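You operate a simulated robot arm through the tools that you are given. There is no shell and no other tool. Be economical: measure what you need, move in short steps, check, and stop when the job is done.

The job below is to be done with a simulated robot arm. You get a single attempt, and the scene is never put back.

Task
Fit the tread plate in the floor frame and lock both latches.
Fine: the latches stand locked: turn them free first; lock them once the plate sits in the opening.

Only the result counts: the job must be done as asked and must still hold three seconds after the hand-in. Knocking over, shifting, dropping, spilling or breaking anything else fails it.

Robot
A 6-joint arm with a two-finger parallel gripper on a trunk, on a base that drives. Base frame: it is fixed to the floor where the robot stands at the start and does not move with it; the origin is under the middle of the robot, x ahead of it, y to its left, z up; the surface under the hand at the start is at about z = 880. Units: mm, degrees, N and s.
With the tool pointing down near the work surface it reaches from about 320 to 700 mm from the robot's upright axis, wherever it stands. Its first joint turns from -166.0 to 166.0 degrees. Places, roughly: opening in the floor frame [500, -2700, 600]; red latch [500, -200, 900]; tread plate (30x22x7 cm) [500, -300, 900]; white latch [500, -500, 900]. Payload 4.1 kg.
The tool frame sits at the grasp point between the pads (the TCP): z along the fingers, y along the line on which they close. The tips reach 23 mm beyond it. Largest opening 94 mm; finger width 38, thickness 10; the body of the gripper, 54 by 96 mm, starts 39 mm behind the TCP.
Orientation is that of the tool frame in the base frame, as a unit quaternion [w, x, y, z]. With the fingers straight down and closing along the base's y, the tool's x points along the base's -x, its y along +y and its z along -z.

Tools
- The arm moves only by the tool servo_tool. Its arguments are lists of equal length, an entry for each row: "xyz": the shift along the tool's x, y, z in mm, a list of three; "delta_rot": the turn, a rotation vector about the tool's x, y, z in degrees, a list of three. In form: {"xyz": [[x, y, z], ...], "delta_rot": [[rx, ry, rz], ...]}. A call has 1 to 20 rows; each row is the pose to reach, as a shift and turn from the pose commanded when the call began, along the tool's axes at that moment. "claw" is the closure, from 0 (fully open) to 1 (shut), set as the call begins (left out, the last holds). Rows are played at 5 a second. More than 50 mm and 8.6 degrees between two rows, or a gripper value outside its range, and nothing of the call is played. Where a pose cannot be reached the arm comes as near as it can. A force on the tool above 40 N (or 10 N above the force at the start of the call, whichever is more), or a blocked arm, ends the call early, and 0.2 s more pass. Each finger travels about 45 mm/s and halts on what it meets, pressing with about 32 N; the grip force reading is that of the motor and also rises with nothing between the fingers. The clock runs only during rows and for 0.2 s after the last one: add rows that repeat a pose to give the fingers time. The reply holds the time, the measured pose of the TCP, the force on the tool along the base axes, the opening and the grip force, in the units named above and with some noise, with the torque about the TCP (base axes, N m) and any sound that the robot's microphone picked up.
- Cameras (640 x 400 px; columns grow to the right, rows downward): "scene" is now at [-1.4, 107, 1576.5]; the picture's right is [-0.71, -0.70, 0.00], its down [-0.43, 0.44, -0.79] and it looks along [0.55, -0.56, -0.62] (base axes); focal length 292 px, centre (320, 200). "wrist" rides on the gripper at [86, 16, -75] in the tool frame; the picture's right is [-0.18, 0.98, 0.00], its down [-0.58, -0.11, -0.81] and it looks along [-0.79, -0.15, 0.59] (tool axes); focal length 243 px, centre (320, 200). There is no depth. A picture from a camera that has moved, and an enlarged one, comes with that camera's place and axes in the base frame and with its lens. The place of the scene camera against the robot may be out by one fixed shift of up to 12 mm in any direction.
- camera(camera): a new picture of that camera. It takes no simulated time.
- raise_lower(by): slides the trunk up (or, below 0, down) by that many mm; the arm and the scene camera ride with it, the base frame stays. It gives what a move gives, with no picture.
- drive_base(legs): drives the robot by 1 to 6 legs, each [ahead, turn to the left] in mm and degrees, along the robot's own axes; the way and the turn of a leg run together, so that a leg with both is an arc; at most 1500 mm and 180 degrees a leg. The arm and the cameras ride along, it lands a little off, and it stops where it bumps. It gives what a move gives.
- pan_tilt(pan, tilt): turns the head with the scene camera to pan (to the left, within 155 degrees either way) and tilt (down, from -29 to 69), counted from straight ahead of the robot. It gives what a move gives.
- inspect(camera, box): a new picture of the part [left, top, right, bottom] of that camera's present view, enlarged. It takes no simulated time.
- close_job(): hands the job in; it is judged then, once.

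Work in short steps. Places have to be worked out from the pictures, the camera data and where the tool is seen: move nearer, look again, correct. Check each grasp and each placing, and mend what went wrong. You have 120 turns and 82 pictures in all, those below and enlarged ones among them. Open the gripper and draw the arm clear of the work before you hand the job in, unless the task says otherwise; then end with one line.

The tools are called by a JSON object that holds its "name" and its "arguments". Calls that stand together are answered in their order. servo_tool: Moves the arm, as the interface text tells. Its arguments: {"type":"object","properties":{"xyz":{"type":"array","items":{"type":"array","items":{"type":"number"}}},"delta_rot":{"type":"array","items":{"type":"array","items":{"type":"number"}}},"claw":{"type":"number"}},"required":["xyz","delta_rot"]} The other tools are called the same way: raise_lower (by) slides the trunk up or down; drive_base (legs) drives the base; pan_tilt (pan, tilt) turns the head that bears the scene camera; camera (camera) takes a picture; inspect (camera, box) takes an enlarged picture of a part of a camera's view; close_job () hands the job in.

At the start:

```text
t: 0.0
ee_pos: [287.8, -321.2, 1171.4]
tool_rot: [0.0, 0.0, 1.0, 0.001]
contact_force: [0.1, -1.0, -0.2]
ft_torque: [-0.04, 0.01, -0.01]
grip_width: 93.7
gripper_force: 0.0
trunk travel left (down, up): [-525.0, 65.0]
robot x, y, heading: [-3.3, -1.7, 0.2]
head pan, tilt: [-45.6, 38.0]
```

scene: 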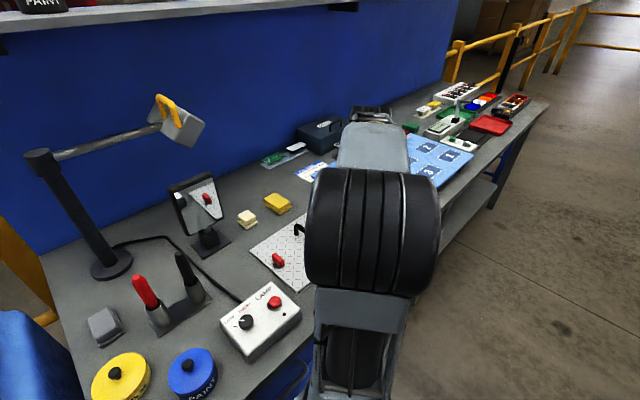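
wrist: 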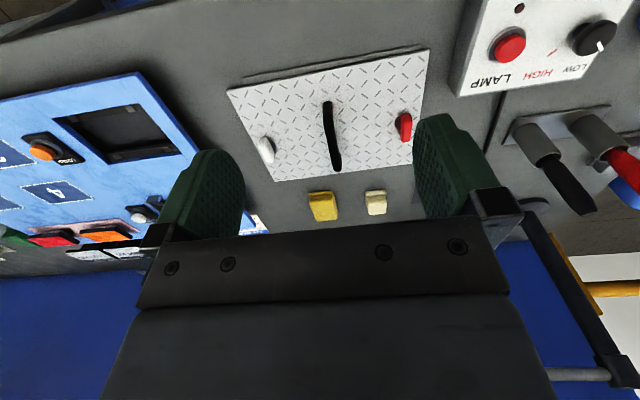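

I start with closer looks at the plate, latches and handle.

{"name": "inspect", "arguments": {"camera": "wrist", "box": [200, 30, 460, 192]}}

{"name": "inspect", "arguments": {"camera": "scene", "box": [220, 180, 380, 300]}}

```text
2.46 times, centred on (330, 111) of wrist
camera zoom: at [201.2, -304.3, 1247.6], right [0.18, 0.98, 0.0], down [0.58, -0.11, 0.81], along [0.79, -0.15, -0.59], focal length 597 px, centre (295, 419)
```

zoom: 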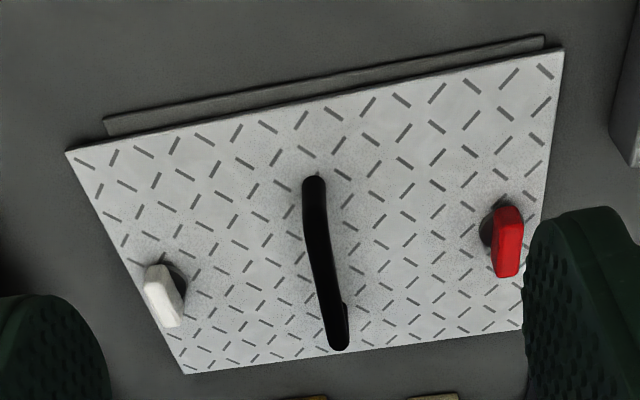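

```text
3.33 times, centred on (300, 240) of scene
camera zoom: at [-1.4, 107.0, 1576.5], right [-0.71, -0.7, 0.0], down [-0.43, 0.44, -0.79], along [0.55, -0.56, -0.62], focal length 972 px, centre (387, 67)
```

zoom: 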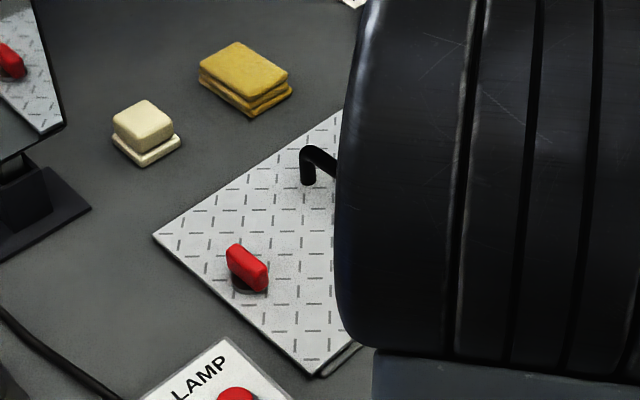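

The plate's yaw is near zero, with its centre around (486,-334), the handle along x, and the red knob near (478,-214). I'll move above and behind the red knob for a closer look.

{"name": "servo_tool", "arguments": {"xyz": [[-25, 18, 28], [-50, 36, 57], [-76, 54, 86], [-101, 71, 114], [-127, 89, 143], [-152, 107, 171], [-152, 107, 171]], "delta_rot": [[0, 0, 0], [0, 0, 0], [0, 0, 0], [0, 0, 0], [0, 0, 0], [0, 0, 0], [0, 0, 0]], "claw": 0}}

{"name": "camera", "arguments": {"camera": "wrist"}}

{"name": "pan_tilt", "arguments": {"pan": -80, "tilt": 25}}

{"name": "camera", "arguments": {"camera": "scene"}}

```text
t: 1.6
ee_pos: [439.2, -213.6, 1000.7]
tool_rot: [0.0, 0.0, 1.0, 0.0]
contact_force: [0.4, -0.2, -0.7]
ft_torque: [0.02, 0.02, 0.01]
grip_width: 93.9
gripper_force: 0.1
trunk travel left (down, up): [-525.0, 65.0]
robot x, y, heading: [1.6, -5.0, -0.2]
head pan, tilt: [-45.6, 38.0]
```

```text
77 pictures are left
camera wrist: at [353.1, -196.4, 1077.3], right [0.18, 0.98, 0.0], down [0.58, -0.11, 0.81], along [0.79, -0.15, -0.59], focal length 243 px, centre (320, 200)
```

wrist: 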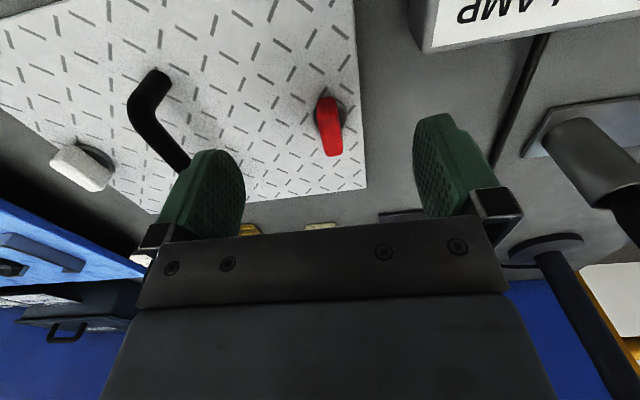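

```text
t: 2.6
ee_pos: [439.5, -214.1, 1003.0]
tool_rot: [0.0, 0.0, 1.0, 0.0]
contact_force: [0.8, 0.2, -0.2]
ft_torque: [0.0, -0.03, -0.02]
grip_width: 93.8
gripper_force: 0.1
trunk travel left (down, up): [-525.0, 65.0]
robot x, y, heading: [-3.3, -0.0, 0.1]
head pan, tilt: [-80.0, 25.0]
```

```text
76 pictures are left
camera scene: at [-45.6, 78.0, 1596.8], right [-0.98, -0.17, 0.0], down [-0.07, 0.42, -0.91], along [0.16, -0.89, -0.42], focal length 292 px, centre (320, 200)
```

scene: 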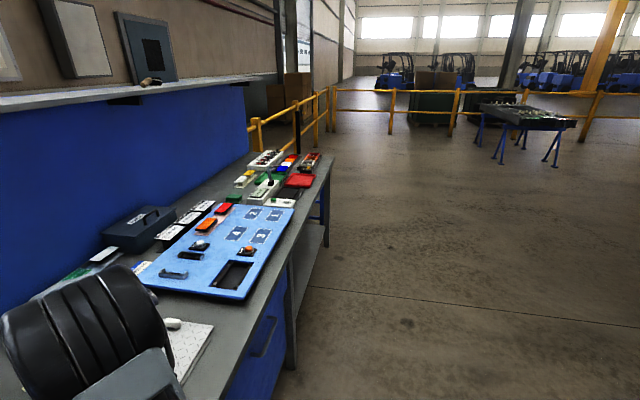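

The frame isn't visible yet, hidden behind the bench end. I'll enlarge the red and white knobs.

{"name": "inspect", "arguments": {"camera": "wrist", "box": [280, 70, 400, 190]}}

{"name": "inspect", "arguments": {"camera": "wrist", "box": [30, 120, 150, 220]}}

```text
3.33 times, centred on (340, 130) of wrist
camera zoom: at [352.8, -196.6, 1077.7], right [0.18, 0.98, 0.0], down [0.58, -0.11, 0.81], along [0.79, -0.15, -0.59], focal length 809 px, centre (253, 433)
```

zoom: 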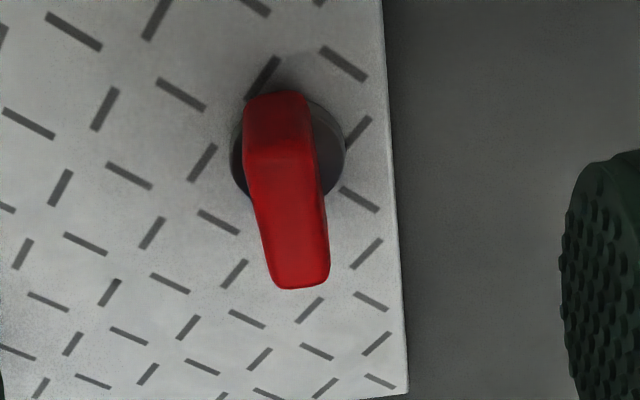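

```text
4.00 times, centred on (90, 170) of wrist
camera zoom: at [352.8, -196.6, 1077.7], right [0.18, 0.98, 0.0], down [0.58, -0.11, 0.81], along [0.79, -0.15, -0.59], focal length 970 px, centre (1240, 320)
```

zoom: 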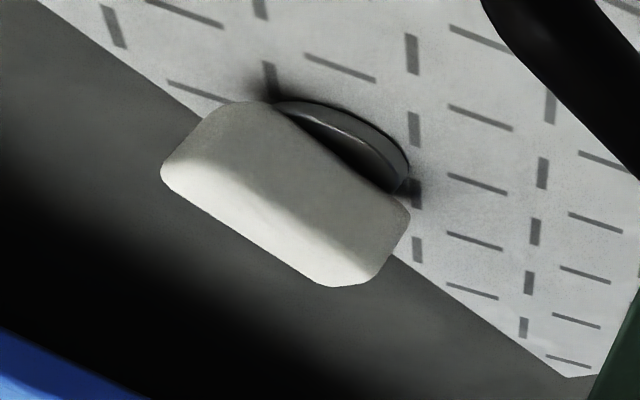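

The red knob is a bar of about 40×17 mm on a disc, aligned with x and centred near (481,-211). I'll descend around it with the fingers open along y and check.

{"name": "servo_tool", "arguments": {"xyz": [[-42, 2, 20], [-42, 2, 50], [-42, 2, 72], [-42, 2, 72]], "delta_rot": [[0, 0, 0], [0, 0, 0], [0, 0, 0], [0, 0, 0]], "claw": 0}}

{"name": "camera", "arguments": {"camera": "wrist"}}

```text
t: 3.6
ee_pos: [483.2, -211.8, 929.2]
tool_rot: [0.0, 0.0, 1.0, 0.0]
contact_force: [0.8, 0.5, -0.5]
ft_torque: [0.0, 0.0, 0.0]
grip_width: 93.9
gripper_force: 0.1
trunk travel left (down, up): [-525.0, 65.0]
robot x, y, heading: [-0.3, -2.5, -0.0]
head pan, tilt: [-80.0, 25.0]
```

```text
73 pictures are left
camera wrist: at [396.3, -194.3, 1005.6], right [0.18, 0.98, 0.0], down [0.58, -0.11, 0.81], along [0.79, -0.15, -0.59], focal length 243 px, centre (320, 200)
```

wrist: 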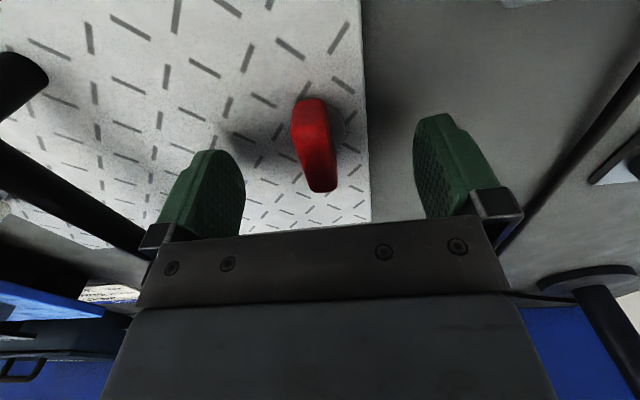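

Triangulation puts the knob top near z≈923. I'll lower 9 mm and close on it.

{"name": "servo_tool", "arguments": {"xyz": [[2, 0, 9], [2, 0, 9], [2, 0, 9], [2, 0, 9], [2, 0, 9], [2, 0, 9]], "delta_rot": [[0, 0, 0], [0, 0, 0], [0, 0, 0], [0, 0, 0], [0, 0, 0], [0, 0, 0]], "claw": 0}}

{"name": "servo_tool", "arguments": {"xyz": [[0, 0, 0], [0, 0, 0], [0, 0, 0], [0, 0, 0], [0, 0, 0], [0, 0, 0], [0, 0, 0]], "delta_rot": [[0, 0, 0], [0, 0, 0], [0, 0, 0], [0, 0, 0], [0, 0, 0], [0, 0, 0], [0, 0, 0]], "claw": 1}}

{"name": "camera", "arguments": {"camera": "wrist"}}

```text
t: 5.0
ee_pos: [480.8, -212.3, 920.7]
tool_rot: [0.001, 0.0, 1.0, 0.0]
contact_force: [-0.6, 0.1, -0.4]
ft_torque: [0.01, 0.03, 0.03]
grip_width: 93.7
gripper_force: 0.0
trunk travel left (down, up): [-525.0, 65.0]
robot x, y, heading: [-0.2, -0.6, 0.1]
head pan, tilt: [-80.0, 25.0]
```

```text
t: 6.6
ee_pos: [480.6, -212.3, 920.5]
tool_rot: [-0.001, 0.0, 1.0, 0.001]
contact_force: [-0.4, -0.9, 0.6]
ft_torque: [0.0, 0.02, 0.03]
grip_width: 28.0
gripper_force: 32.5
trunk travel left (down, up): [-525.0, 65.0]
robot x, y, heading: [2.7, -1.8, 0.0]
head pan, tilt: [-80.0, 25.0]
```

```text
72 pictures are left
camera wrist: at [393.5, -195.0, 996.3], right [0.18, 0.98, 0.0], down [0.58, -0.11, 0.81], along [0.79, -0.15, -0.59], focal length 243 px, centre (320, 200)
```

wrist: 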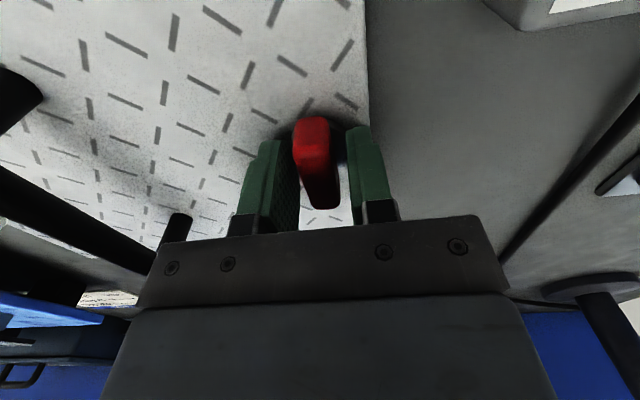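

The fingers stopped at 28 mm, which is the base disc, with gaps still around the knob. I'll reopen, rise 8 mm and close again.

{"name": "servo_tool", "arguments": {"xyz": [[0, 0, 0], [0, 0, 0], [0, 0, -8], [0, 0, -8]], "delta_rot": [[0, 0, 0], [0, 0, 0], [0, 0, 0], [0, 0, 0]], "claw": 0.5}}

{"name": "servo_tool", "arguments": {"xyz": [[0, 0, 0], [0, 0, 0], [0, 0, 0], [0, 0, 0], [0, 0, 0]], "delta_rot": [[0, 0, 0], [0, 0, 0], [0, 0, 0], [0, 0, 0], [0, 0, 0]], "claw": 1}}

{"name": "camera", "arguments": {"camera": "wrist"}}

```text
t: 7.6
ee_pos: [479.4, -210.3, 928.4]
tool_rot: [0.0, 0.0, 1.0, 0.001]
contact_force: [0.4, 0.1, 0.4]
ft_torque: [0.01, -0.01, -0.01]
grip_width: 46.8
gripper_force: 0.0
trunk travel left (down, up): [-525.0, 65.0]
robot x, y, heading: [3.1, -3.4, -0.1]
head pan, tilt: [-80.0, 25.0]
```

```text
t: 8.8
ee_pos: [480.4, -212.8, 928.2]
tool_rot: [-0.001, 0.0, 1.0, 0.001]
contact_force: [2.3, -3.5, 0.3]
ft_torque: [-0.16, 0.05, 0.4]
grip_width: 15.9
gripper_force: 32.1
trunk travel left (down, up): [-525.0, 65.0]
robot x, y, heading: [-0.9, -0.7, -0.1]
head pan, tilt: [-80.0, 25.0]
```

```text
71 pictures are left
camera wrist: at [393.6, -194.7, 1004.1], right [0.18, 0.98, 0.0], down [0.58, -0.11, 0.81], along [0.79, -0.15, -0.59], focal length 243 px, centre (320, 200)
```

wrist: 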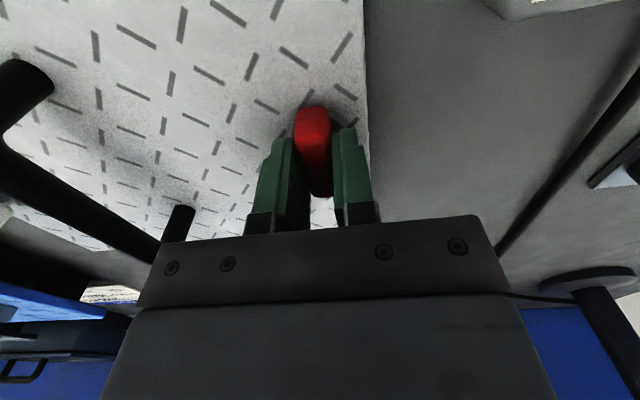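

Now it is gripped at 15.9 mm. I'll test-turn by small steps to feel which way is free.

{"name": "servo_tool", "arguments": {"xyz": [[0, 0, 0], [0, 0, 0], [0, 0, 0], [0, 0, 0]], "delta_rot": [[0, 0, 4], [0, 0, 8], [0, 0, 12], [0, 0, 12]]}}

```text
t: 9.8
ee_pos: [480.3, -211.8, 928.6]
tool_rot: [0.0, 0.105, 0.995, 0.0]
contact_force: [3.8, 2.0, 0.8]
ft_torque: [-0.05, -0.52, 0.65]
grip_width: 15.7
gripper_force: 31.8
trunk travel left (down, up): [-525.0, 65.0]
robot x, y, heading: [-2.0, -4.0, -0.2]
head pan, tilt: [-80.0, 25.0]
```

{"name": "camera", "arguments": {"camera": "wrist"}}

```text
70 pictures are left
camera wrist: at [399.3, -176.6, 1004.0], right [0.38, 0.92, 0.0], down [0.55, -0.23, 0.81], along [0.74, -0.31, -0.59], focal length 243 px, centre (320, 200)
```

wrist: 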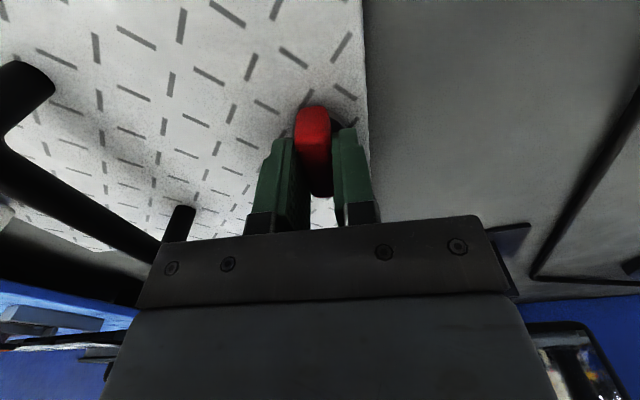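

The whole plate turned with the knob, so this direction is against the stop. I'll go back to zero and try the other way.

{"name": "servo_tool", "arguments": {"xyz": [[0, 0, 0], [0, 0, 0], [0, 0, 0], [0, 0, 0], [0, 0, 0], [0, 0, 0], [0, 0, 0], [0, 0, 0]], "delta_rot": [[0, 0, -4], [0, 0, -8], [0, 0, -12], [0, 0, -16], [0, 0, -20], [0, 0, -24], [0, 0, -27], [0, 0, -27]]}}

{"name": "camera", "arguments": {"camera": "wrist"}}

```text
t: 11.6
ee_pos: [479.2, -212.0, 929.1]
tool_rot: [0.0, -0.132, 0.991, 0.0]
contact_force: [2.6, 3.6, 4.1]
ft_torque: [-0.24, 0.49, -0.01]
grip_width: 15.7
gripper_force: 31.6
trunk travel left (down, up): [-525.0, 65.0]
robot x, y, heading: [1.9, -3.0, 0.2]
head pan, tilt: [-80.0, 25.0]
```

```text
69 pictures are left
camera wrist: at [392.1, -217.9, 1004.0], right [-0.08, 1.0, 0.0], down [0.59, 0.05, 0.81], along [0.8, 0.06, -0.59], focal length 243 px, centre (320, 200)
```

wrist: 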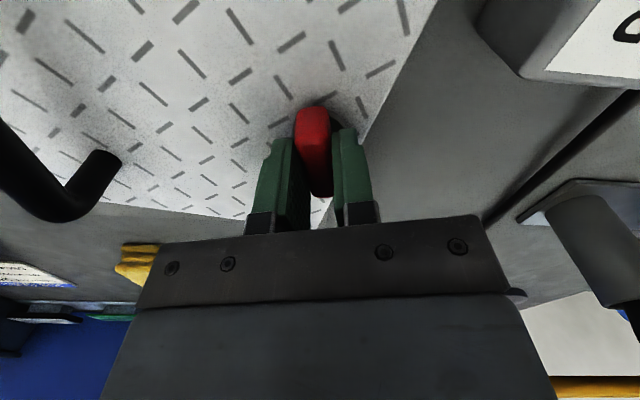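

The knob turned freely this way; the plate stayed yawed about −10°. I'll carry on to a 90° turn relative to the plate.

{"name": "servo_tool", "arguments": {"xyz": [[0, 0, 0], [0, 0, 0], [0, 0, 0], [0, 0, 0], [0, 0, 0], [0, 0, 0], [0, 0, 0], [0, 0, 0], [0, 0, 0], [0, 0, 0], [0, 0, 0], [0, 0, 0]], "delta_rot": [[0, 0, -6], [0, 0, -12], [0, 0, -18], [0, 0, -24], [0, 0, -30], [0, 0, -36], [0, 0, -42], [0, 0, -48], [0, 0, -54], [0, 0, -60], [0, 0, -63], [0, 0, -63]]}}

{"name": "camera", "arguments": {"camera": "wrist"}}

```text
t: 14.2
ee_pos: [480.9, -210.5, 928.3]
tool_rot: [0.0, -0.63, 0.777, 0.0]
contact_force: [-0.7, 5.0, 5.8]
ft_torque: [-0.39, 0.21, 0.04]
grip_width: 15.6
gripper_force: 31.9
trunk travel left (down, up): [-525.0, 65.0]
robot x, y, heading: [1.0, -3.5, 0.0]
head pan, tilt: [-80.0, 25.0]
```

```text
68 pictures are left
camera wrist: at [445.8, -291.8, 1003.5], right [-0.92, 0.38, 0.0], down [0.23, 0.55, 0.81], along [0.31, 0.74, -0.59], focal length 243 px, centre (320, 200)
```

wrist: 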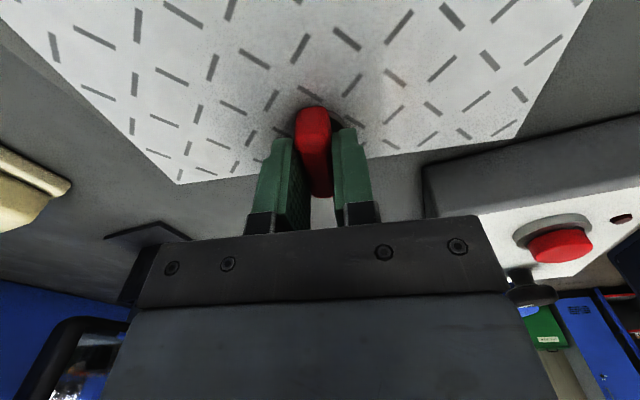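

The plate is at yaw ≈ −12° and the knob is ~90° relative to it. If the stop is at 90°, turning 12° further will straighten the plate again.

{"name": "servo_tool", "arguments": {"xyz": [[0, 0, 0], [0, 0, 0], [0, 0, 0], [0, 0, 0]], "delta_rot": [[0, 0, -4], [0, 0, -8], [0, 0, -12], [0, 0, -12]]}}

{"name": "camera", "arguments": {"camera": "wrist"}}

```text
t: 15.2
ee_pos: [480.1, -211.4, 926.8]
tool_rot: [0.0, 0.708, -0.707, 0.001]
contact_force: [-5.6, 0.2, 3.2]
ft_torque: [-0.38, 0.1, -0.79]
grip_width: 16.0
gripper_force: 32.4
trunk travel left (down, up): [-525.0, 65.0]
robot x, y, heading: [0.2, -3.9, 0.1]
head pan, tilt: [-80.0, 25.0]
```

```text
67 pictures are left
camera wrist: at [463.4, -297.6, 1003.3], right [-0.98, 0.18, 0.0], down [0.11, 0.58, 0.81], along [0.15, 0.79, -0.59], focal length 243 px, centre (320, 200)
```

wrist: 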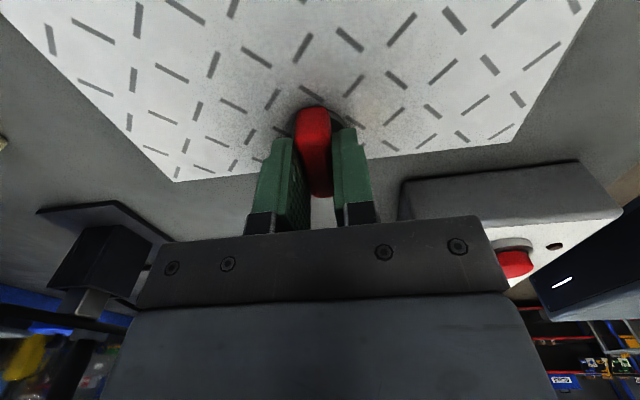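

The plate swung back to yaw ≈ 0 against the stop, so red is free (locking is clockwise seen from above). I release, rise, turn the tool back and travel to the white knob at about (481,-455).

{"name": "servo_tool", "arguments": {"xyz": [[0, 0, 0], [0, 0, 0], [0, 0, 0], [0, 0, -40], [0, 0, -80], [0, 0, -80]], "delta_rot": [[0, 0, 0], [0, 0, 0], [0, 0, 0], [0, 0, 0], [0, 0, 0], [0, 0, 0]], "claw": 0.4}}

{"name": "servo_tool", "arguments": {"xyz": [[0, 0, 0], [0, 0, 0], [0, 0, 0], [0, 0, 0], [0, 0, 0], [0, 0, 0], [0, 0, 0], [0, 0, 0], [0, 0, 0], [0, 0, 0], [0, 0, 0], [0, 0, 0], [0, 0, 0]], "delta_rot": [[0, 0, 7.5], [0, 0, 15], [0, 0, 22.5], [0, 0, 30], [0, 0, 37.5], [0, 0, 45], [0, 0, 52.5], [0, 0, 60], [0, 0, 67.5], [0, 0, 75], [0, 0, 82.5], [0, 0, 90], [0, 0, 90]]}}

{"name": "servo_tool", "arguments": {"xyz": [[0, -45, 0], [0, -90, 0], [0, -135, 0], [0, -180, 0], [0, -215, 0], [0, -244, 0], [0, -244, 0]], "delta_rot": [[0, 0, 0], [0, 0, 0], [0, 0, 0], [0, 0, 0], [0, 0, 0], [0, 0, 0], [0, 0, 0]], "claw": 0}}

{"name": "camera", "arguments": {"camera": "wrist"}}

```text
t: 16.6
ee_pos: [481.5, -212.2, 1010.6]
tool_rot: [0.0, 0.707, -0.707, 0.0]
contact_force: [0.4, -0.3, -0.1]
ft_torque: [0.0, 0.01, 0.0]
grip_width: 56.8
gripper_force: 0.0
trunk travel left (down, up): [-525.0, 65.0]
robot x, y, heading: [2.9, -2.0, -0.0]
head pan, tilt: [-80.0, 25.0]
```

```text
t: 19.4
ee_pos: [479.6, -210.5, 1007.3]
tool_rot: [-0.001, 0.0, 1.0, 0.0]
contact_force: [0.2, -1.1, 0.6]
ft_torque: [0.0, 0.02, -0.03]
grip_width: 56.2
gripper_force: 0.1
trunk travel left (down, up): [-525.0, 65.0]
robot x, y, heading: [1.3, 0.8, -0.2]
head pan, tilt: [-80.0, 25.0]
```

```text
t: 21.0
ee_pos: [477.2, -454.5, 1008.9]
tool_rot: [0.0, 0.0, 1.0, 0.0]
contact_force: [1.6, 0.7, 0.1]
ft_torque: [0.01, 0.01, 0.0]
grip_width: 94.1
gripper_force: 0.2
trunk travel left (down, up): [-525.0, 65.0]
robot x, y, heading: [1.5, -4.5, -0.0]
head pan, tilt: [-80.0, 25.0]
```

```text
66 pictures are left
camera wrist: at [391.0, -438.3, 1084.6], right [0.18, 0.98, 0.0], down [0.58, -0.11, 0.81], along [0.79, -0.15, -0.59], focal length 243 px, centre (320, 200)
```

wrist: 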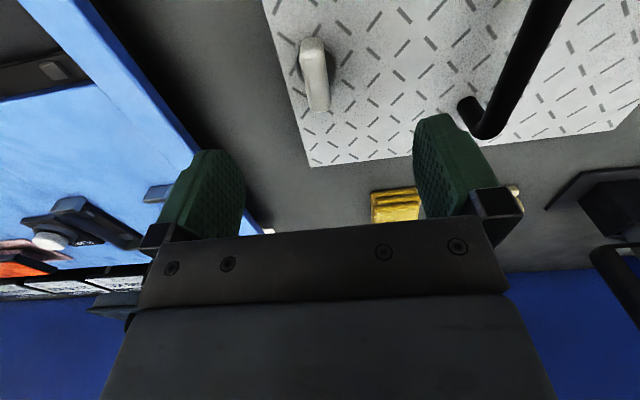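

White knob is near (475,-457), parallel to x. I'll descend to the same height and close on it.

{"name": "servo_tool", "arguments": {"xyz": [[2, -2, 30], [2, -2, 60], [2, -2, 80], [2, -2, 80]], "delta_rot": [[0, 0, 0], [0, 0, 0], [0, 0, 0], [0, 0, 0]], "claw": 0}}

{"name": "servo_tool", "arguments": {"xyz": [[0, 0, 0], [0, 0, 0], [0, 0, 0], [0, 0, 0], [0, 0, 0], [0, 0, 0], [0, 0, 0]], "delta_rot": [[0, 0, 0], [0, 0, 0], [0, 0, 0], [0, 0, 0], [0, 0, 0], [0, 0, 0], [0, 0, 0]], "claw": 1}}

{"name": "camera", "arguments": {"camera": "wrist"}}

```text
t: 22.0
ee_pos: [475.6, -457.7, 927.1]
tool_rot: [0.0, 0.0, 1.0, 0.0]
contact_force: [0.5, -0.9, -1.1]
ft_torque: [0.04, 0.03, -0.01]
grip_width: 93.9
gripper_force: 0.1
trunk travel left (down, up): [-525.0, 65.0]
robot x, y, heading: [-2.3, -3.4, -0.3]
head pan, tilt: [-80.0, 25.0]
```

```text
t: 23.6
ee_pos: [475.8, -458.2, 927.4]
tool_rot: [0.0, 0.0, 1.0, -0.001]
contact_force: [-0.1, -0.7, 0.4]
ft_torque: [-0.2, -0.22, 0.02]
grip_width: 15.5
gripper_force: 32.6
trunk travel left (down, up): [-525.0, 65.0]
robot x, y, heading: [-1.3, -2.1, 0.0]
head pan, tilt: [-80.0, 25.0]
```

```text
65 pictures are left
camera wrist: at [390.1, -440.7, 1003.1], right [0.18, 0.98, 0.0], down [0.58, -0.11, 0.81], along [0.79, -0.15, -0.59], focal length 243 px, centre (320, 200)
```

wrist: 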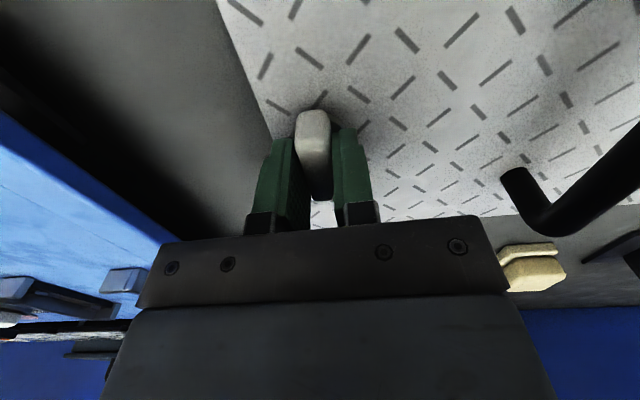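

Gripped. I'll test counter-clockwise by 9°.

{"name": "servo_tool", "arguments": {"xyz": [[0, 0, 0], [0, 0, 0], [0, 0, 0]], "delta_rot": [[0, 0, -4.5], [0, 0, -9], [0, 0, -9]]}}

{"name": "camera", "arguments": {"camera": "wrist"}}

```text
t: 24.4
ee_pos: [476.2, -457.8, 927.4]
tool_rot: [0.0, -0.079, 0.997, 0.0]
contact_force: [-1.5, 0.1, 0.6]
ft_torque: [-0.1, 0.08, -0.05]
grip_width: 15.7
gripper_force: 32.0
trunk travel left (down, up): [-525.0, 65.0]
robot x, y, heading: [0.7, -5.7, 0.6]
head pan, tilt: [-80.0, 25.0]
```

```text
64 pictures are left
camera wrist: at [389.4, -454.7, 1003.1], right [0.03, 1.0, 0.0], down [0.59, -0.02, 0.81], along [0.81, -0.02, -0.59], focal length 243 px, centre (320, 200)
```

wrist: 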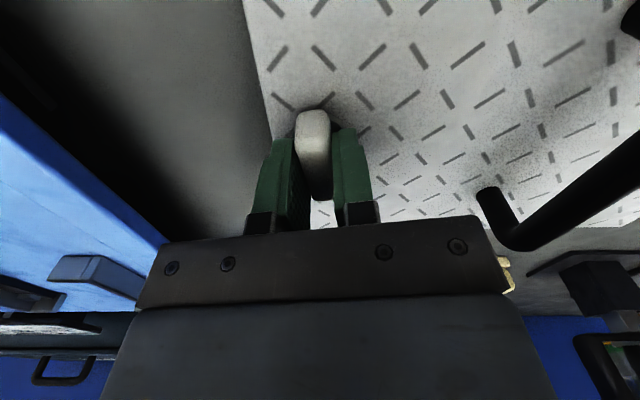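

It turns freely this way. I'll continue to 90°.

{"name": "servo_tool", "arguments": {"xyz": [[0, 0, 0], [0, 0, 0], [0, 0, 0], [0, 0, 0], [0, 0, 0], [0, 0, 0], [0, 0, 0], [0, 0, 0], [0, 0, 0], [0, 0, 0], [0, 0, 0], [0, 0, 0], [0, 0, 0], [0, 0, 0], [0, 0, 0]], "delta_rot": [[0, 0, -6], [0, 0, -12], [0, 0, -18], [0, 0, -24], [0, 0, -30], [0, 0, -36], [0, 0, -42], [0, 0, -48], [0, 0, -54], [0, 0, -60], [0, 0, -66], [0, 0, -72], [0, 0, -78], [0, 0, -82], [0, 0, -82]]}}

{"name": "camera", "arguments": {"camera": "wrist"}}

```text
t: 27.6
ee_pos: [477.6, -457.2, 926.6]
tool_rot: [0.0, 0.714, -0.7, 0.0]
contact_force: [0.1, 0.0, -0.1]
ft_torque: [-0.66, -0.06, 0.01]
grip_width: 15.7
gripper_force: 31.8
trunk travel left (down, up): [-525.0, 65.0]
robot x, y, heading: [-1.4, 0.8, 0.2]
head pan, tilt: [-80.0, 25.0]
```

```text
63 pictures are left
camera wrist: at [463.3, -544.1, 1003.1], right [-0.99, 0.17, 0.0], down [0.1, 0.58, 0.81], along [0.13, 0.8, -0.59], focal length 243 px, centre (320, 200)
```

wrist: 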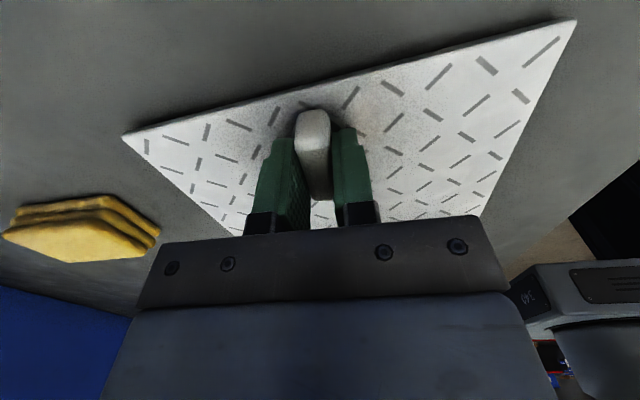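

Plate seems dragged about +5° so the knob is about 87° relative; I'll push 6° more to make sure it's at its stop.

{"name": "servo_tool", "arguments": {"xyz": [[0, 0, 0], [0, 0, 0], [0, 0, 0]], "delta_rot": [[0, 0, -3], [0, 0, -6], [0, 0, -6]]}}

{"name": "camera", "arguments": {"camera": "wrist"}}

```text
t: 28.4
ee_pos: [477.8, -459.2, 927.6]
tool_rot: [0.0, 0.749, -0.662, 0.0]
contact_force: [0.3, 0.4, -0.4]
ft_torque: [-0.7, -0.12, 0.02]
grip_width: 15.9
gripper_force: 31.9
trunk travel left (down, up): [-525.0, 65.0]
robot x, y, heading: [0.0, -2.3, 0.3]
head pan, tilt: [-80.0, 25.0]
```

```text
62 pictures are left
camera wrist: at [472.6, -545.5, 1003.1], right [-1.0, 0.06, 0.0], down [0.04, 0.59, 0.81], along [0.05, 0.8, -0.59], focal length 243 px, centre (320, 200)
```

wrist: 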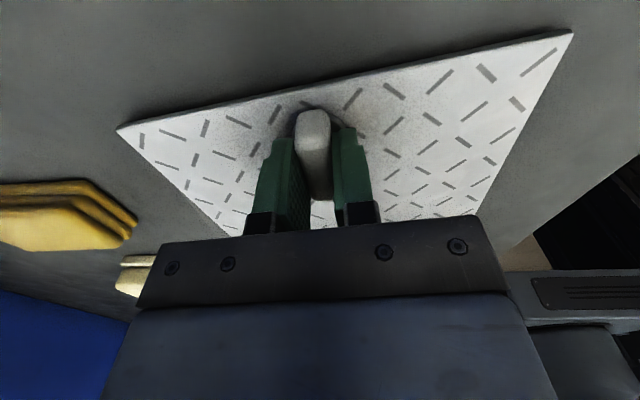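

{"name": "servo_tool", "arguments": {"xyz": [[0, 0, 0], [0, 0, 0], [0, 0, 0], [0, 0, 0]], "delta_rot": [[0, 0, -3], [0, 0, -6], [0, 0, -9], [0, 0, -9]]}}

{"name": "camera", "arguments": {"camera": "wrist"}}

```text
t: 29.4
ee_pos: [479.1, -457.9, 927.0]
tool_rot: [0.001, 0.8, -0.601, 0.0]
contact_force: [-0.2, -0.7, -0.3]
ft_torque: [-0.65, -0.16, 0.06]
grip_width: 15.6
gripper_force: 32.0
trunk travel left (down, up): [-525.0, 65.0]
robot x, y, heading: [0.1, -4.2, -0.4]
head pan, tilt: [-80.0, 25.0]
```

```text
61 pictures are left
camera wrist: at [486.5, -545.0, 1003.2], right [-1.0, -0.09, 0.0], down [-0.06, 0.59, 0.81], along [-0.08, 0.8, -0.59], focal length 243 px, centre (320, 200)
```

wrist: 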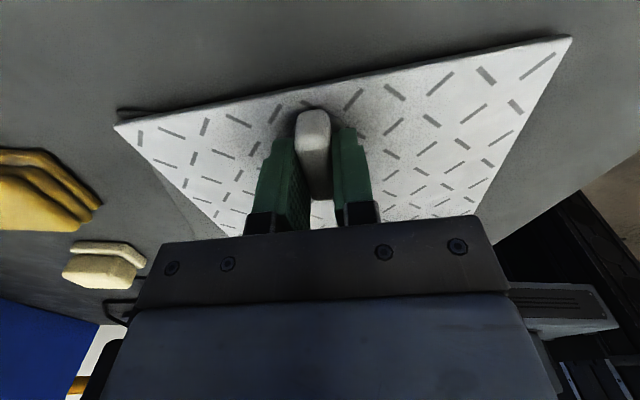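

The plate now turns with the knob, so white is also free at its stop. I release, rise, rotate the tool so that it closes across the handle, and look.

{"name": "servo_tool", "arguments": {"xyz": [[0, 0, 0], [0, 0, 0], [0, 0, 0], [0, 0, -40], [0, 0, -80], [0, 0, -120], [0, 0, -120]], "delta_rot": [[0, 0, 0], [0, 0, 0], [0, 0, 0], [0, 0, 0], [0, 0, 0], [0, 0, 0], [0, 0, 0]], "claw": 0.4}}

{"name": "servo_tool", "arguments": {"xyz": [[0, 0, 0], [0, 0, 0], [0, 0, 0], [0, 0, 0], [0, 0, 0], [0, 0, 0], [0, 0, 0], [0, 0, 0], [0, 0, 0], [0, 0, 0], [0, 0, 0], [0, 0, 0], [0, 0, 0]], "delta_rot": [[0, 0, 7.5], [0, 0, 15], [0, 0, 22.5], [0, 0, 30], [0, 0, 37.5], [0, 0, 45], [0, 0, 52.5], [0, 0, 60], [0, 0, 67.5], [0, 0, 75], [0, 0, 82.5], [0, 0, 90], [0, 0, 90]]}}

{"name": "servo_tool", "arguments": {"xyz": [[25, 40, -15], [50, 80, -30], [75, 118, -40], [75, 118, -40]], "delta_rot": [[0, 0, 0], [0, 0, 0], [0, 0, 0], [0, 0, 0]], "claw": 0}}

{"name": "camera", "arguments": {"camera": "wrist"}}

```text
t: 31.0
ee_pos: [478.0, -455.3, 1049.6]
tool_rot: [0.0, 0.799, -0.602, 0.001]
contact_force: [0.2, -0.3, 0.1]
ft_torque: [0.02, 0.01, 0.01]
grip_width: 56.4
gripper_force: 0.0
trunk travel left (down, up): [-525.0, 65.0]
robot x, y, heading: [-0.0, -2.0, -0.1]
head pan, tilt: [-80.0, 25.0]
```

```text
t: 33.8
ee_pos: [479.2, -456.7, 1047.2]
tool_rot: [0.0, -0.138, 0.99, 0.0]
contact_force: [-0.1, -1.0, 0.0]
ft_torque: [-0.05, -0.01, 0.01]
grip_width: 56.3
gripper_force: 0.0
trunk travel left (down, up): [-525.0, 65.0]
robot x, y, heading: [-4.8, 1.0, 0.2]
head pan, tilt: [-80.0, 25.0]
```

```text
t: 34.8
ee_pos: [372.9, -366.7, 1088.8]
tool_rot: [0.001, -0.14, 0.99, 0.0]
contact_force: [-0.1, -0.5, -0.5]
ft_torque: [-0.01, -0.03, -0.01]
grip_width: 94.0
gripper_force: 0.0
trunk travel left (down, up): [-525.0, 65.0]
robot x, y, heading: [0.9, -5.9, -0.1]
head pan, tilt: [-80.0, 25.0]
```

```text
60 pictures are left
camera wrist: at [285.8, -373.7, 1163.9], right [-0.09, 1.0, 0.0], down [0.59, 0.06, 0.81], along [0.8, 0.08, -0.59], focal length 243 px, centre (320, 200)
```

wrist: 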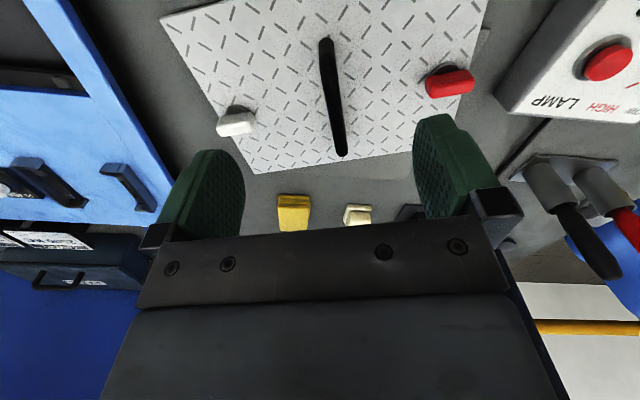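

Both knobs now stand across. The handle centre is about (443,-342), yaw ≈16°. I'll move over it lower for a check of its height.

{"name": "servo_tool", "arguments": {"xyz": [[-37, 2, 30], [-74, 5, 60], [-74, 5, 89], [-74, 5, 89]], "delta_rot": [[0, 0, 0], [0, 0, 0], [0, 0, 0], [0, 0, 0]]}}

{"name": "camera", "arguments": {"camera": "wrist"}}

```text
t: 35.8
ee_pos: [444.0, -340.9, 998.5]
tool_rot: [0.0, -0.139, 0.99, 0.0]
contact_force: [-0.1, 0.4, 0.1]
ft_torque: [-0.01, -0.01, 0.0]
grip_width: 93.9
gripper_force: 0.1
trunk travel left (down, up): [-525.0, 65.0]
robot x, y, heading: [1.9, -2.6, 0.0]
head pan, tilt: [-80.0, 25.0]
```

```text
59 pictures are left
camera wrist: at [354.7, -348.4, 1073.7], right [-0.09, 1.0, 0.0], down [0.59, 0.06, 0.81], along [0.8, 0.08, -0.59], focal length 243 px, centre (320, 200)
```

wrist: 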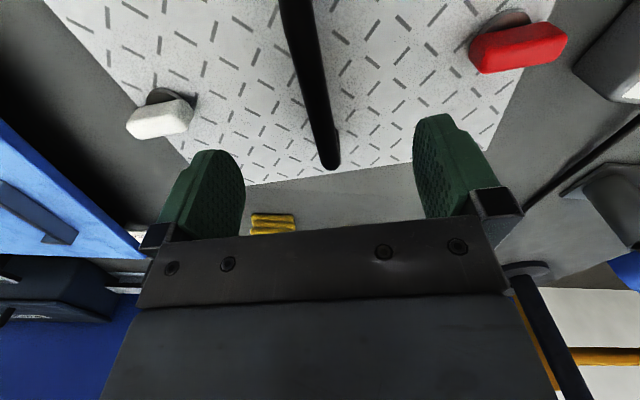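

Alignment looks good. I'll descend to TCP z≈930 and close on the bar.

{"name": "servo_tool", "arguments": {"xyz": [[0, 0, 35], [0, 0, 69], [0, 0, 69]], "delta_rot": [[0, 0, 0], [0, 0, 0], [0, 0, 0]]}}

{"name": "servo_tool", "arguments": {"xyz": [[0, 0, 0], [0, 0, 0], [0, 0, 0], [0, 0, 0], [0, 0, 0], [0, 0, 0], [0, 0, 0]], "delta_rot": [[0, 0, 0], [0, 0, 0], [0, 0, 0], [0, 0, 0], [0, 0, 0], [0, 0, 0], [0, 0, 0]], "claw": 1}}

{"name": "camera", "arguments": {"camera": "wrist"}}

```text
t: 36.6
ee_pos: [443.6, -341.7, 928.9]
tool_rot: [0.0, -0.14, 0.99, 0.0]
contact_force: [0.3, 0.2, 0.1]
ft_torque: [0.04, 0.01, 0.03]
grip_width: 94.1
gripper_force: 0.0
trunk travel left (down, up): [-525.0, 65.0]
robot x, y, heading: [-1.7, -4.5, -0.1]
head pan, tilt: [-80.0, 25.0]
```

```text
t: 38.2
ee_pos: [443.3, -340.7, 929.3]
tool_rot: [0.0, -0.139, 0.99, 0.0]
contact_force: [0.8, -0.9, 0.5]
ft_torque: [-0.04, 0.03, 0.01]
grip_width: 15.5
gripper_force: 31.6
trunk travel left (down, up): [-525.0, 65.0]
robot x, y, heading: [1.1, -1.3, -0.3]
head pan, tilt: [-80.0, 25.0]
```

```text
58 pictures are left
camera wrist: at [355.2, -349.1, 1005.3], right [-0.09, 1.0, 0.0], down [0.59, 0.06, 0.81], along [0.8, 0.08, -0.59], focal length 243 px, centre (320, 200)
```

wrist: 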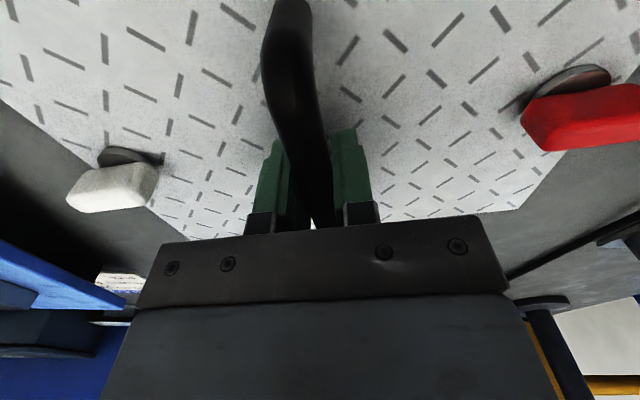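

Bar gripped at 15.5 mm. I'll lift 60 mm to test the hold and weight.

{"name": "servo_tool", "arguments": {"xyz": [[0, 0, -10], [0, 0, -20], [0, 0, -40], [0, 0, -60], [0, 0, -60], [0, 0, -60]], "delta_rot": [[0, 0, 0], [0, 0, 0], [0, 0, 0], [0, 0, 0], [0, 0, 0], [0, 0, 0]]}}

{"name": "camera", "arguments": {"camera": "wrist"}}

```text
t: 39.6
ee_pos: [441.8, -340.9, 988.5]
tool_rot: [0.0, -0.139, 0.99, 0.0]
contact_force: [0.0, 0.1, -5.2]
ft_torque: [-0.02, 0.0, 0.0]
grip_width: 15.5
gripper_force: 31.6
trunk travel left (down, up): [-525.0, 65.0]
robot x, y, heading: [0.2, -0.8, -0.1]
head pan, tilt: [-80.0, 25.0]
```

```text
57 pictures are left
camera wrist: at [354.3, -348.1, 1065.5], right [-0.09, 1.0, 0.0], down [0.59, 0.06, 0.81], along [0.8, 0.08, -0.59], focal length 243 px, centre (320, 200)
```

wrist: 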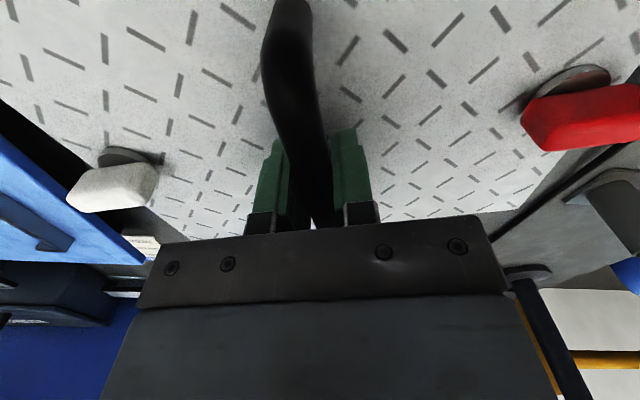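

Plate is balanced and light (~0.5 kg). I'll raise and retract it, and look behind the robot before backing off.

{"name": "servo_tool", "arguments": {"xyz": [[10, 0, -40], [30, 10, -80], [60, 20, -110], [60, 20, -110]], "delta_rot": [[0, 0, 0], [0, 0, 0], [0, 0, 0], [0, 0, 0]]}}

{"name": "pan_tilt", "arguments": {"pan": -150, "tilt": 35}}

{"name": "camera", "arguments": {"camera": "scene"}}

```text
t: 40.6
ee_pos: [379.6, -336.9, 1102.0]
tool_rot: [0.0, -0.139, 0.99, 0.001]
contact_force: [0.4, -0.1, -6.0]
ft_torque: [-0.01, -0.02, -0.04]
grip_width: 15.5
gripper_force: 31.8
trunk travel left (down, up): [-525.0, 65.0]
robot x, y, heading: [-0.8, -0.9, -0.0]
head pan, tilt: [-80.0, 25.0]
```

```text
t: 42.0
ee_pos: [381.7, -336.7, 1102.3]
tool_rot: [0.0, -0.139, 0.99, 0.0]
contact_force: [-0.5, 0.1, -5.2]
ft_torque: [0.01, 0.05, 0.02]
grip_width: 15.8
gripper_force: 32.2
trunk travel left (down, up): [-525.0, 65.0]
robot x, y, heading: [0.5, -2.6, -0.0]
head pan, tilt: [-150.0, 35.0]
```

```text
56 pictures are left
camera scene: at [-137.6, 124.4, 1581.2], right [-0.5, 0.87, 0.0], down [0.5, 0.29, -0.82], along [-0.71, -0.41, -0.57], focal length 292 px, centre (320, 200)
```

scene: 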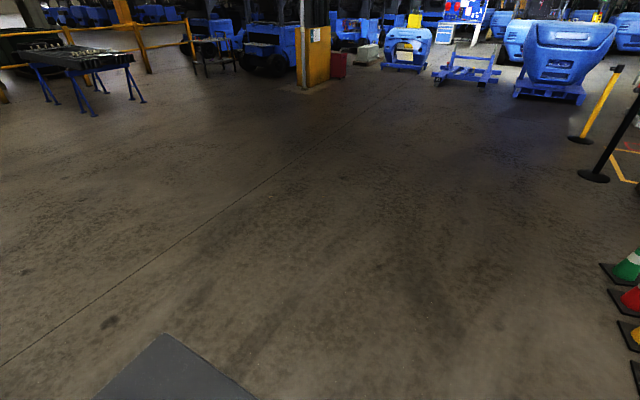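

Clear behind. I back off 500 mm, turn right 90° and drive 1300 mm, then look.

{"name": "drive_base", "arguments": {"legs": [[-500, 0], [0, -90], [1300, 0]]}}

{"name": "pan_tilt", "arguments": {"pan": 35, "tilt": 30}}

{"name": "camera", "arguments": {"camera": "scene"}}

```text
t: 54.8
ee_pos: [-837.9, -1657.7, 1101.1]
tool_rot: [0.0, 0.602, 0.798, 0.0]
contact_force: [-0.1, -0.7, -5.6]
ft_torque: [0.02, -0.01, 0.02]
grip_width: 15.4
gripper_force: 32.0
trunk travel left (down, up): [-525.0, 65.0]
robot x, y, heading: [-506.3, -1279.6, -90.1]
head pan, tilt: [-150.0, 35.0]
```

```text
t: 57.5
ee_pos: [-837.3, -1658.6, 1100.6]
tool_rot: [-0.001, 0.602, 0.799, 0.0]
contact_force: [-0.1, 0.7, -4.9]
ft_torque: [0.02, 0.04, -0.02]
grip_width: 15.7
gripper_force: 32.1
trunk travel left (down, up): [-525.0, 65.0]
robot x, y, heading: [-499.6, -1276.7, -89.9]
head pan, tilt: [35.0, 30.0]
```

```text
55 pictures are left
camera scene: at [-286.2, -1287.0, 1588.9], right [-0.82, -0.57, 0.0], down [-0.29, 0.41, -0.87], along [0.5, -0.71, -0.5], focal length 292 px, centre (320, 200)
```

scene: 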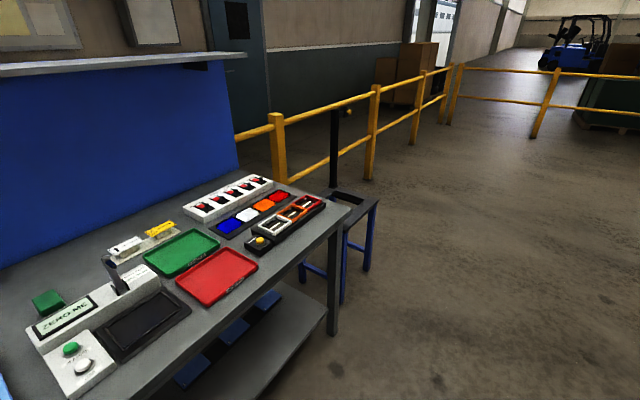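

The small low table with the opening is seen beyond the bench end. I'll drive 1400 mm further, turn left to face it, and look.

{"name": "drive_base", "arguments": {"legs": [[1400, 0], [0, 90]]}}

{"name": "pan_tilt", "arguments": {"pan": 0, "tilt": 42}}

{"name": "camera", "arguments": {"camera": "scene"}}

```text
t: 68.4
ee_pos: [-120.7, -2996.1, 1101.6]
tool_rot: [0.0, -0.15, 0.989, 0.0]
contact_force: [-0.3, -0.1, -5.7]
ft_torque: [-0.01, 0.03, 0.04]
grip_width: 15.5
gripper_force: 32.3
trunk travel left (down, up): [-525.0, 65.0]
robot x, y, heading: [-508.0, -2670.1, 1.4]
head pan, tilt: [35.0, 30.0]
```

```text
t: 69.4
ee_pos: [-120.6, -2995.2, 1101.1]
tool_rot: [0.0, -0.151, 0.989, 0.0]
contact_force: [-0.2, 0.1, -5.6]
ft_torque: [0.03, 0.0, 0.03]
grip_width: 15.3
gripper_force: 32.2
trunk travel left (down, up): [-525.0, 65.0]
robot x, y, heading: [-510.3, -2670.9, 1.4]
head pan, tilt: [0.0, 42.0]
```

```text
54 pictures are left
camera scene: at [-490.8, -2498.6, 1570.6], right [0.02, -1.0, 0.0], down [-0.67, -0.02, -0.74], along [0.74, 0.02, -0.67], focal length 292 px, centre (320, 200)
```

scene: 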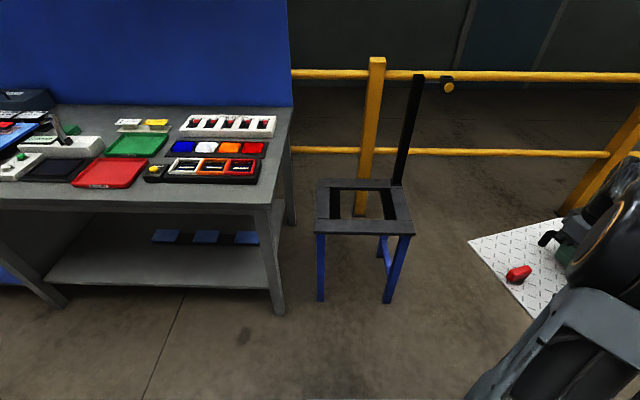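

The frame spans roughly x 362..740, y −2880..−2455 at z≈600. Enlarging it.

{"name": "inspect", "arguments": {"camera": "scene", "box": [305, 165, 425, 245]}}

```text
5.00 times, centred on (365, 205) of scene
camera zoom: at [-490.8, -2498.6, 1570.6], right [0.02, -1.0, 0.0], down [-0.67, -0.02, -0.74], along [0.74, 0.02, -0.67], focal length 1459 px, centre (95, 175)
```

zoom: 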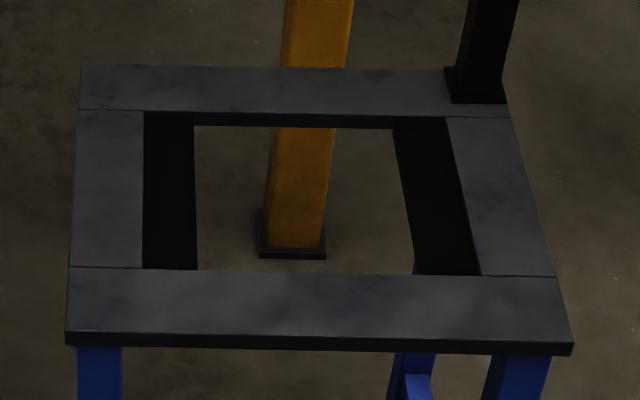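

The opening has its long side along y, with dark ledges at both ends, centre about (547,-2671), top z≈615; a black post stands at about (694,-2855). I'll bring the plate to the robot's middle and square it up before approaching.

{"name": "servo_tool", "arguments": {"xyz": [[-15, 38, 0], [-30, 76, 0], [-45, 114, 0], [-59, 152, 0], [-74, 190, 0], [-89, 228, 0], [-104, 266, 0], [-118, 304, 0], [-118, 304, 0]], "delta_rot": [[0, 0, 2], [0, 0, 4], [0, 0, 6], [0, 0, 8], [0, 0, 10], [0, 0, 12], [0, 0, 14], [0, 0, 16], [0, 0, 16]]}}

{"name": "drive_base", "arguments": {"legs": [[200, -1.4]]}}

{"name": "camera", "arguments": {"camera": "scene"}}

```text
t: 71.4
ee_pos: [-99.1, -2669.5, 1101.2]
tool_rot: [0.001, -0.011, 1.0, 0.0]
contact_force: [0.4, -0.4, -5.7]
ft_torque: [0.03, -0.01, -0.01]
grip_width: 15.4
gripper_force: 32.0
trunk travel left (down, up): [-525.0, 65.0]
robot x, y, heading: [-511.1, -2669.8, 1.2]
head pan, tilt: [0.0, 42.0]
```

```text
t: 73.0
ee_pos: [102.4, -2678.9, 1101.3]
tool_rot: [-0.001, 0.002, 1.0, 0.0]
contact_force: [0.0, 0.5, -5.8]
ft_torque: [-0.02, 0.01, 0.04]
grip_width: 15.8
gripper_force: 31.4
trunk travel left (down, up): [-525.0, 65.0]
robot x, y, heading: [-309.6, -2668.6, -0.1]
head pan, tilt: [0.0, 42.0]
```

```text
52 pictures are left
camera scene: at [-283.9, -2496.8, 1570.6], right [0.0, -1.0, 0.0], down [-0.67, 0.0, -0.74], along [0.74, 0.0, -0.67], focal length 292 px, centre (320, 200)
```

scene: 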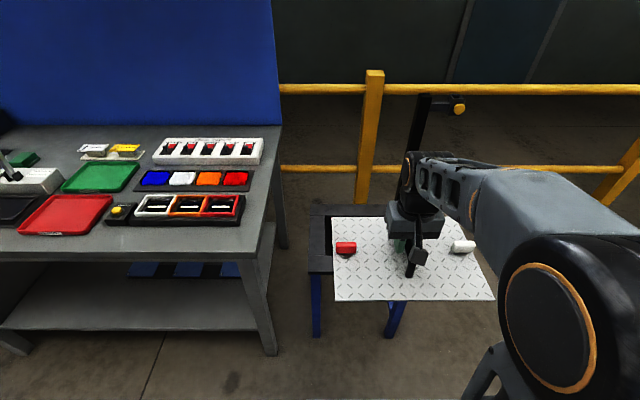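

Square now. I drive 310 mm ahead, then lower the trunk by 265 mm (plate well above the frame) and view.

{"name": "drive_base", "arguments": {"legs": [[310, 0]]}}

{"name": "raise_lower", "arguments": {"by": -265}}

{"name": "camera", "arguments": {"camera": "scene"}}

```text
t: 75.1
ee_pos: [418.4, -2686.5, 1101.2]
tool_rot: [0.0, 0.007, 1.0, 0.0]
contact_force: [0.3, 0.7, -5.8]
ft_torque: [-0.01, 0.02, 0.04]
grip_width: 15.4
gripper_force: 31.8
trunk travel left (down, up): [-525.0, 65.0]
robot x, y, heading: [7.6, -2670.6, -0.8]
head pan, tilt: [0.0, 42.0]
```

```text
t: 77.8
ee_pos: [416.7, -2686.6, 836.0]
tool_rot: [-0.002, 0.007, 1.0, 0.0]
contact_force: [-0.3, -0.1, -5.1]
ft_torque: [-0.02, 0.0, 0.01]
grip_width: 15.6
gripper_force: 32.2
trunk travel left (down, up): [-260.0, 330.0]
robot x, y, heading: [10.0, -2667.9, -0.8]
head pan, tilt: [0.0, 42.0]
```

```text
51 pictures are left
camera scene: at [32.4, -2499.9, 1305.6], right [-0.01, -1.0, 0.0], down [-0.67, 0.01, -0.74], along [0.74, -0.01, -0.67], focal length 292 px, centre (320, 200)
```

scene: 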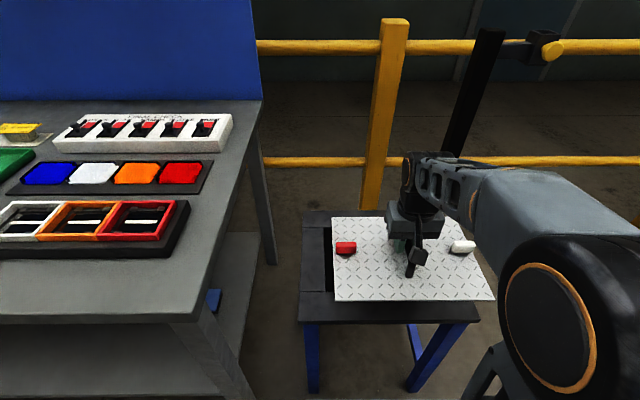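

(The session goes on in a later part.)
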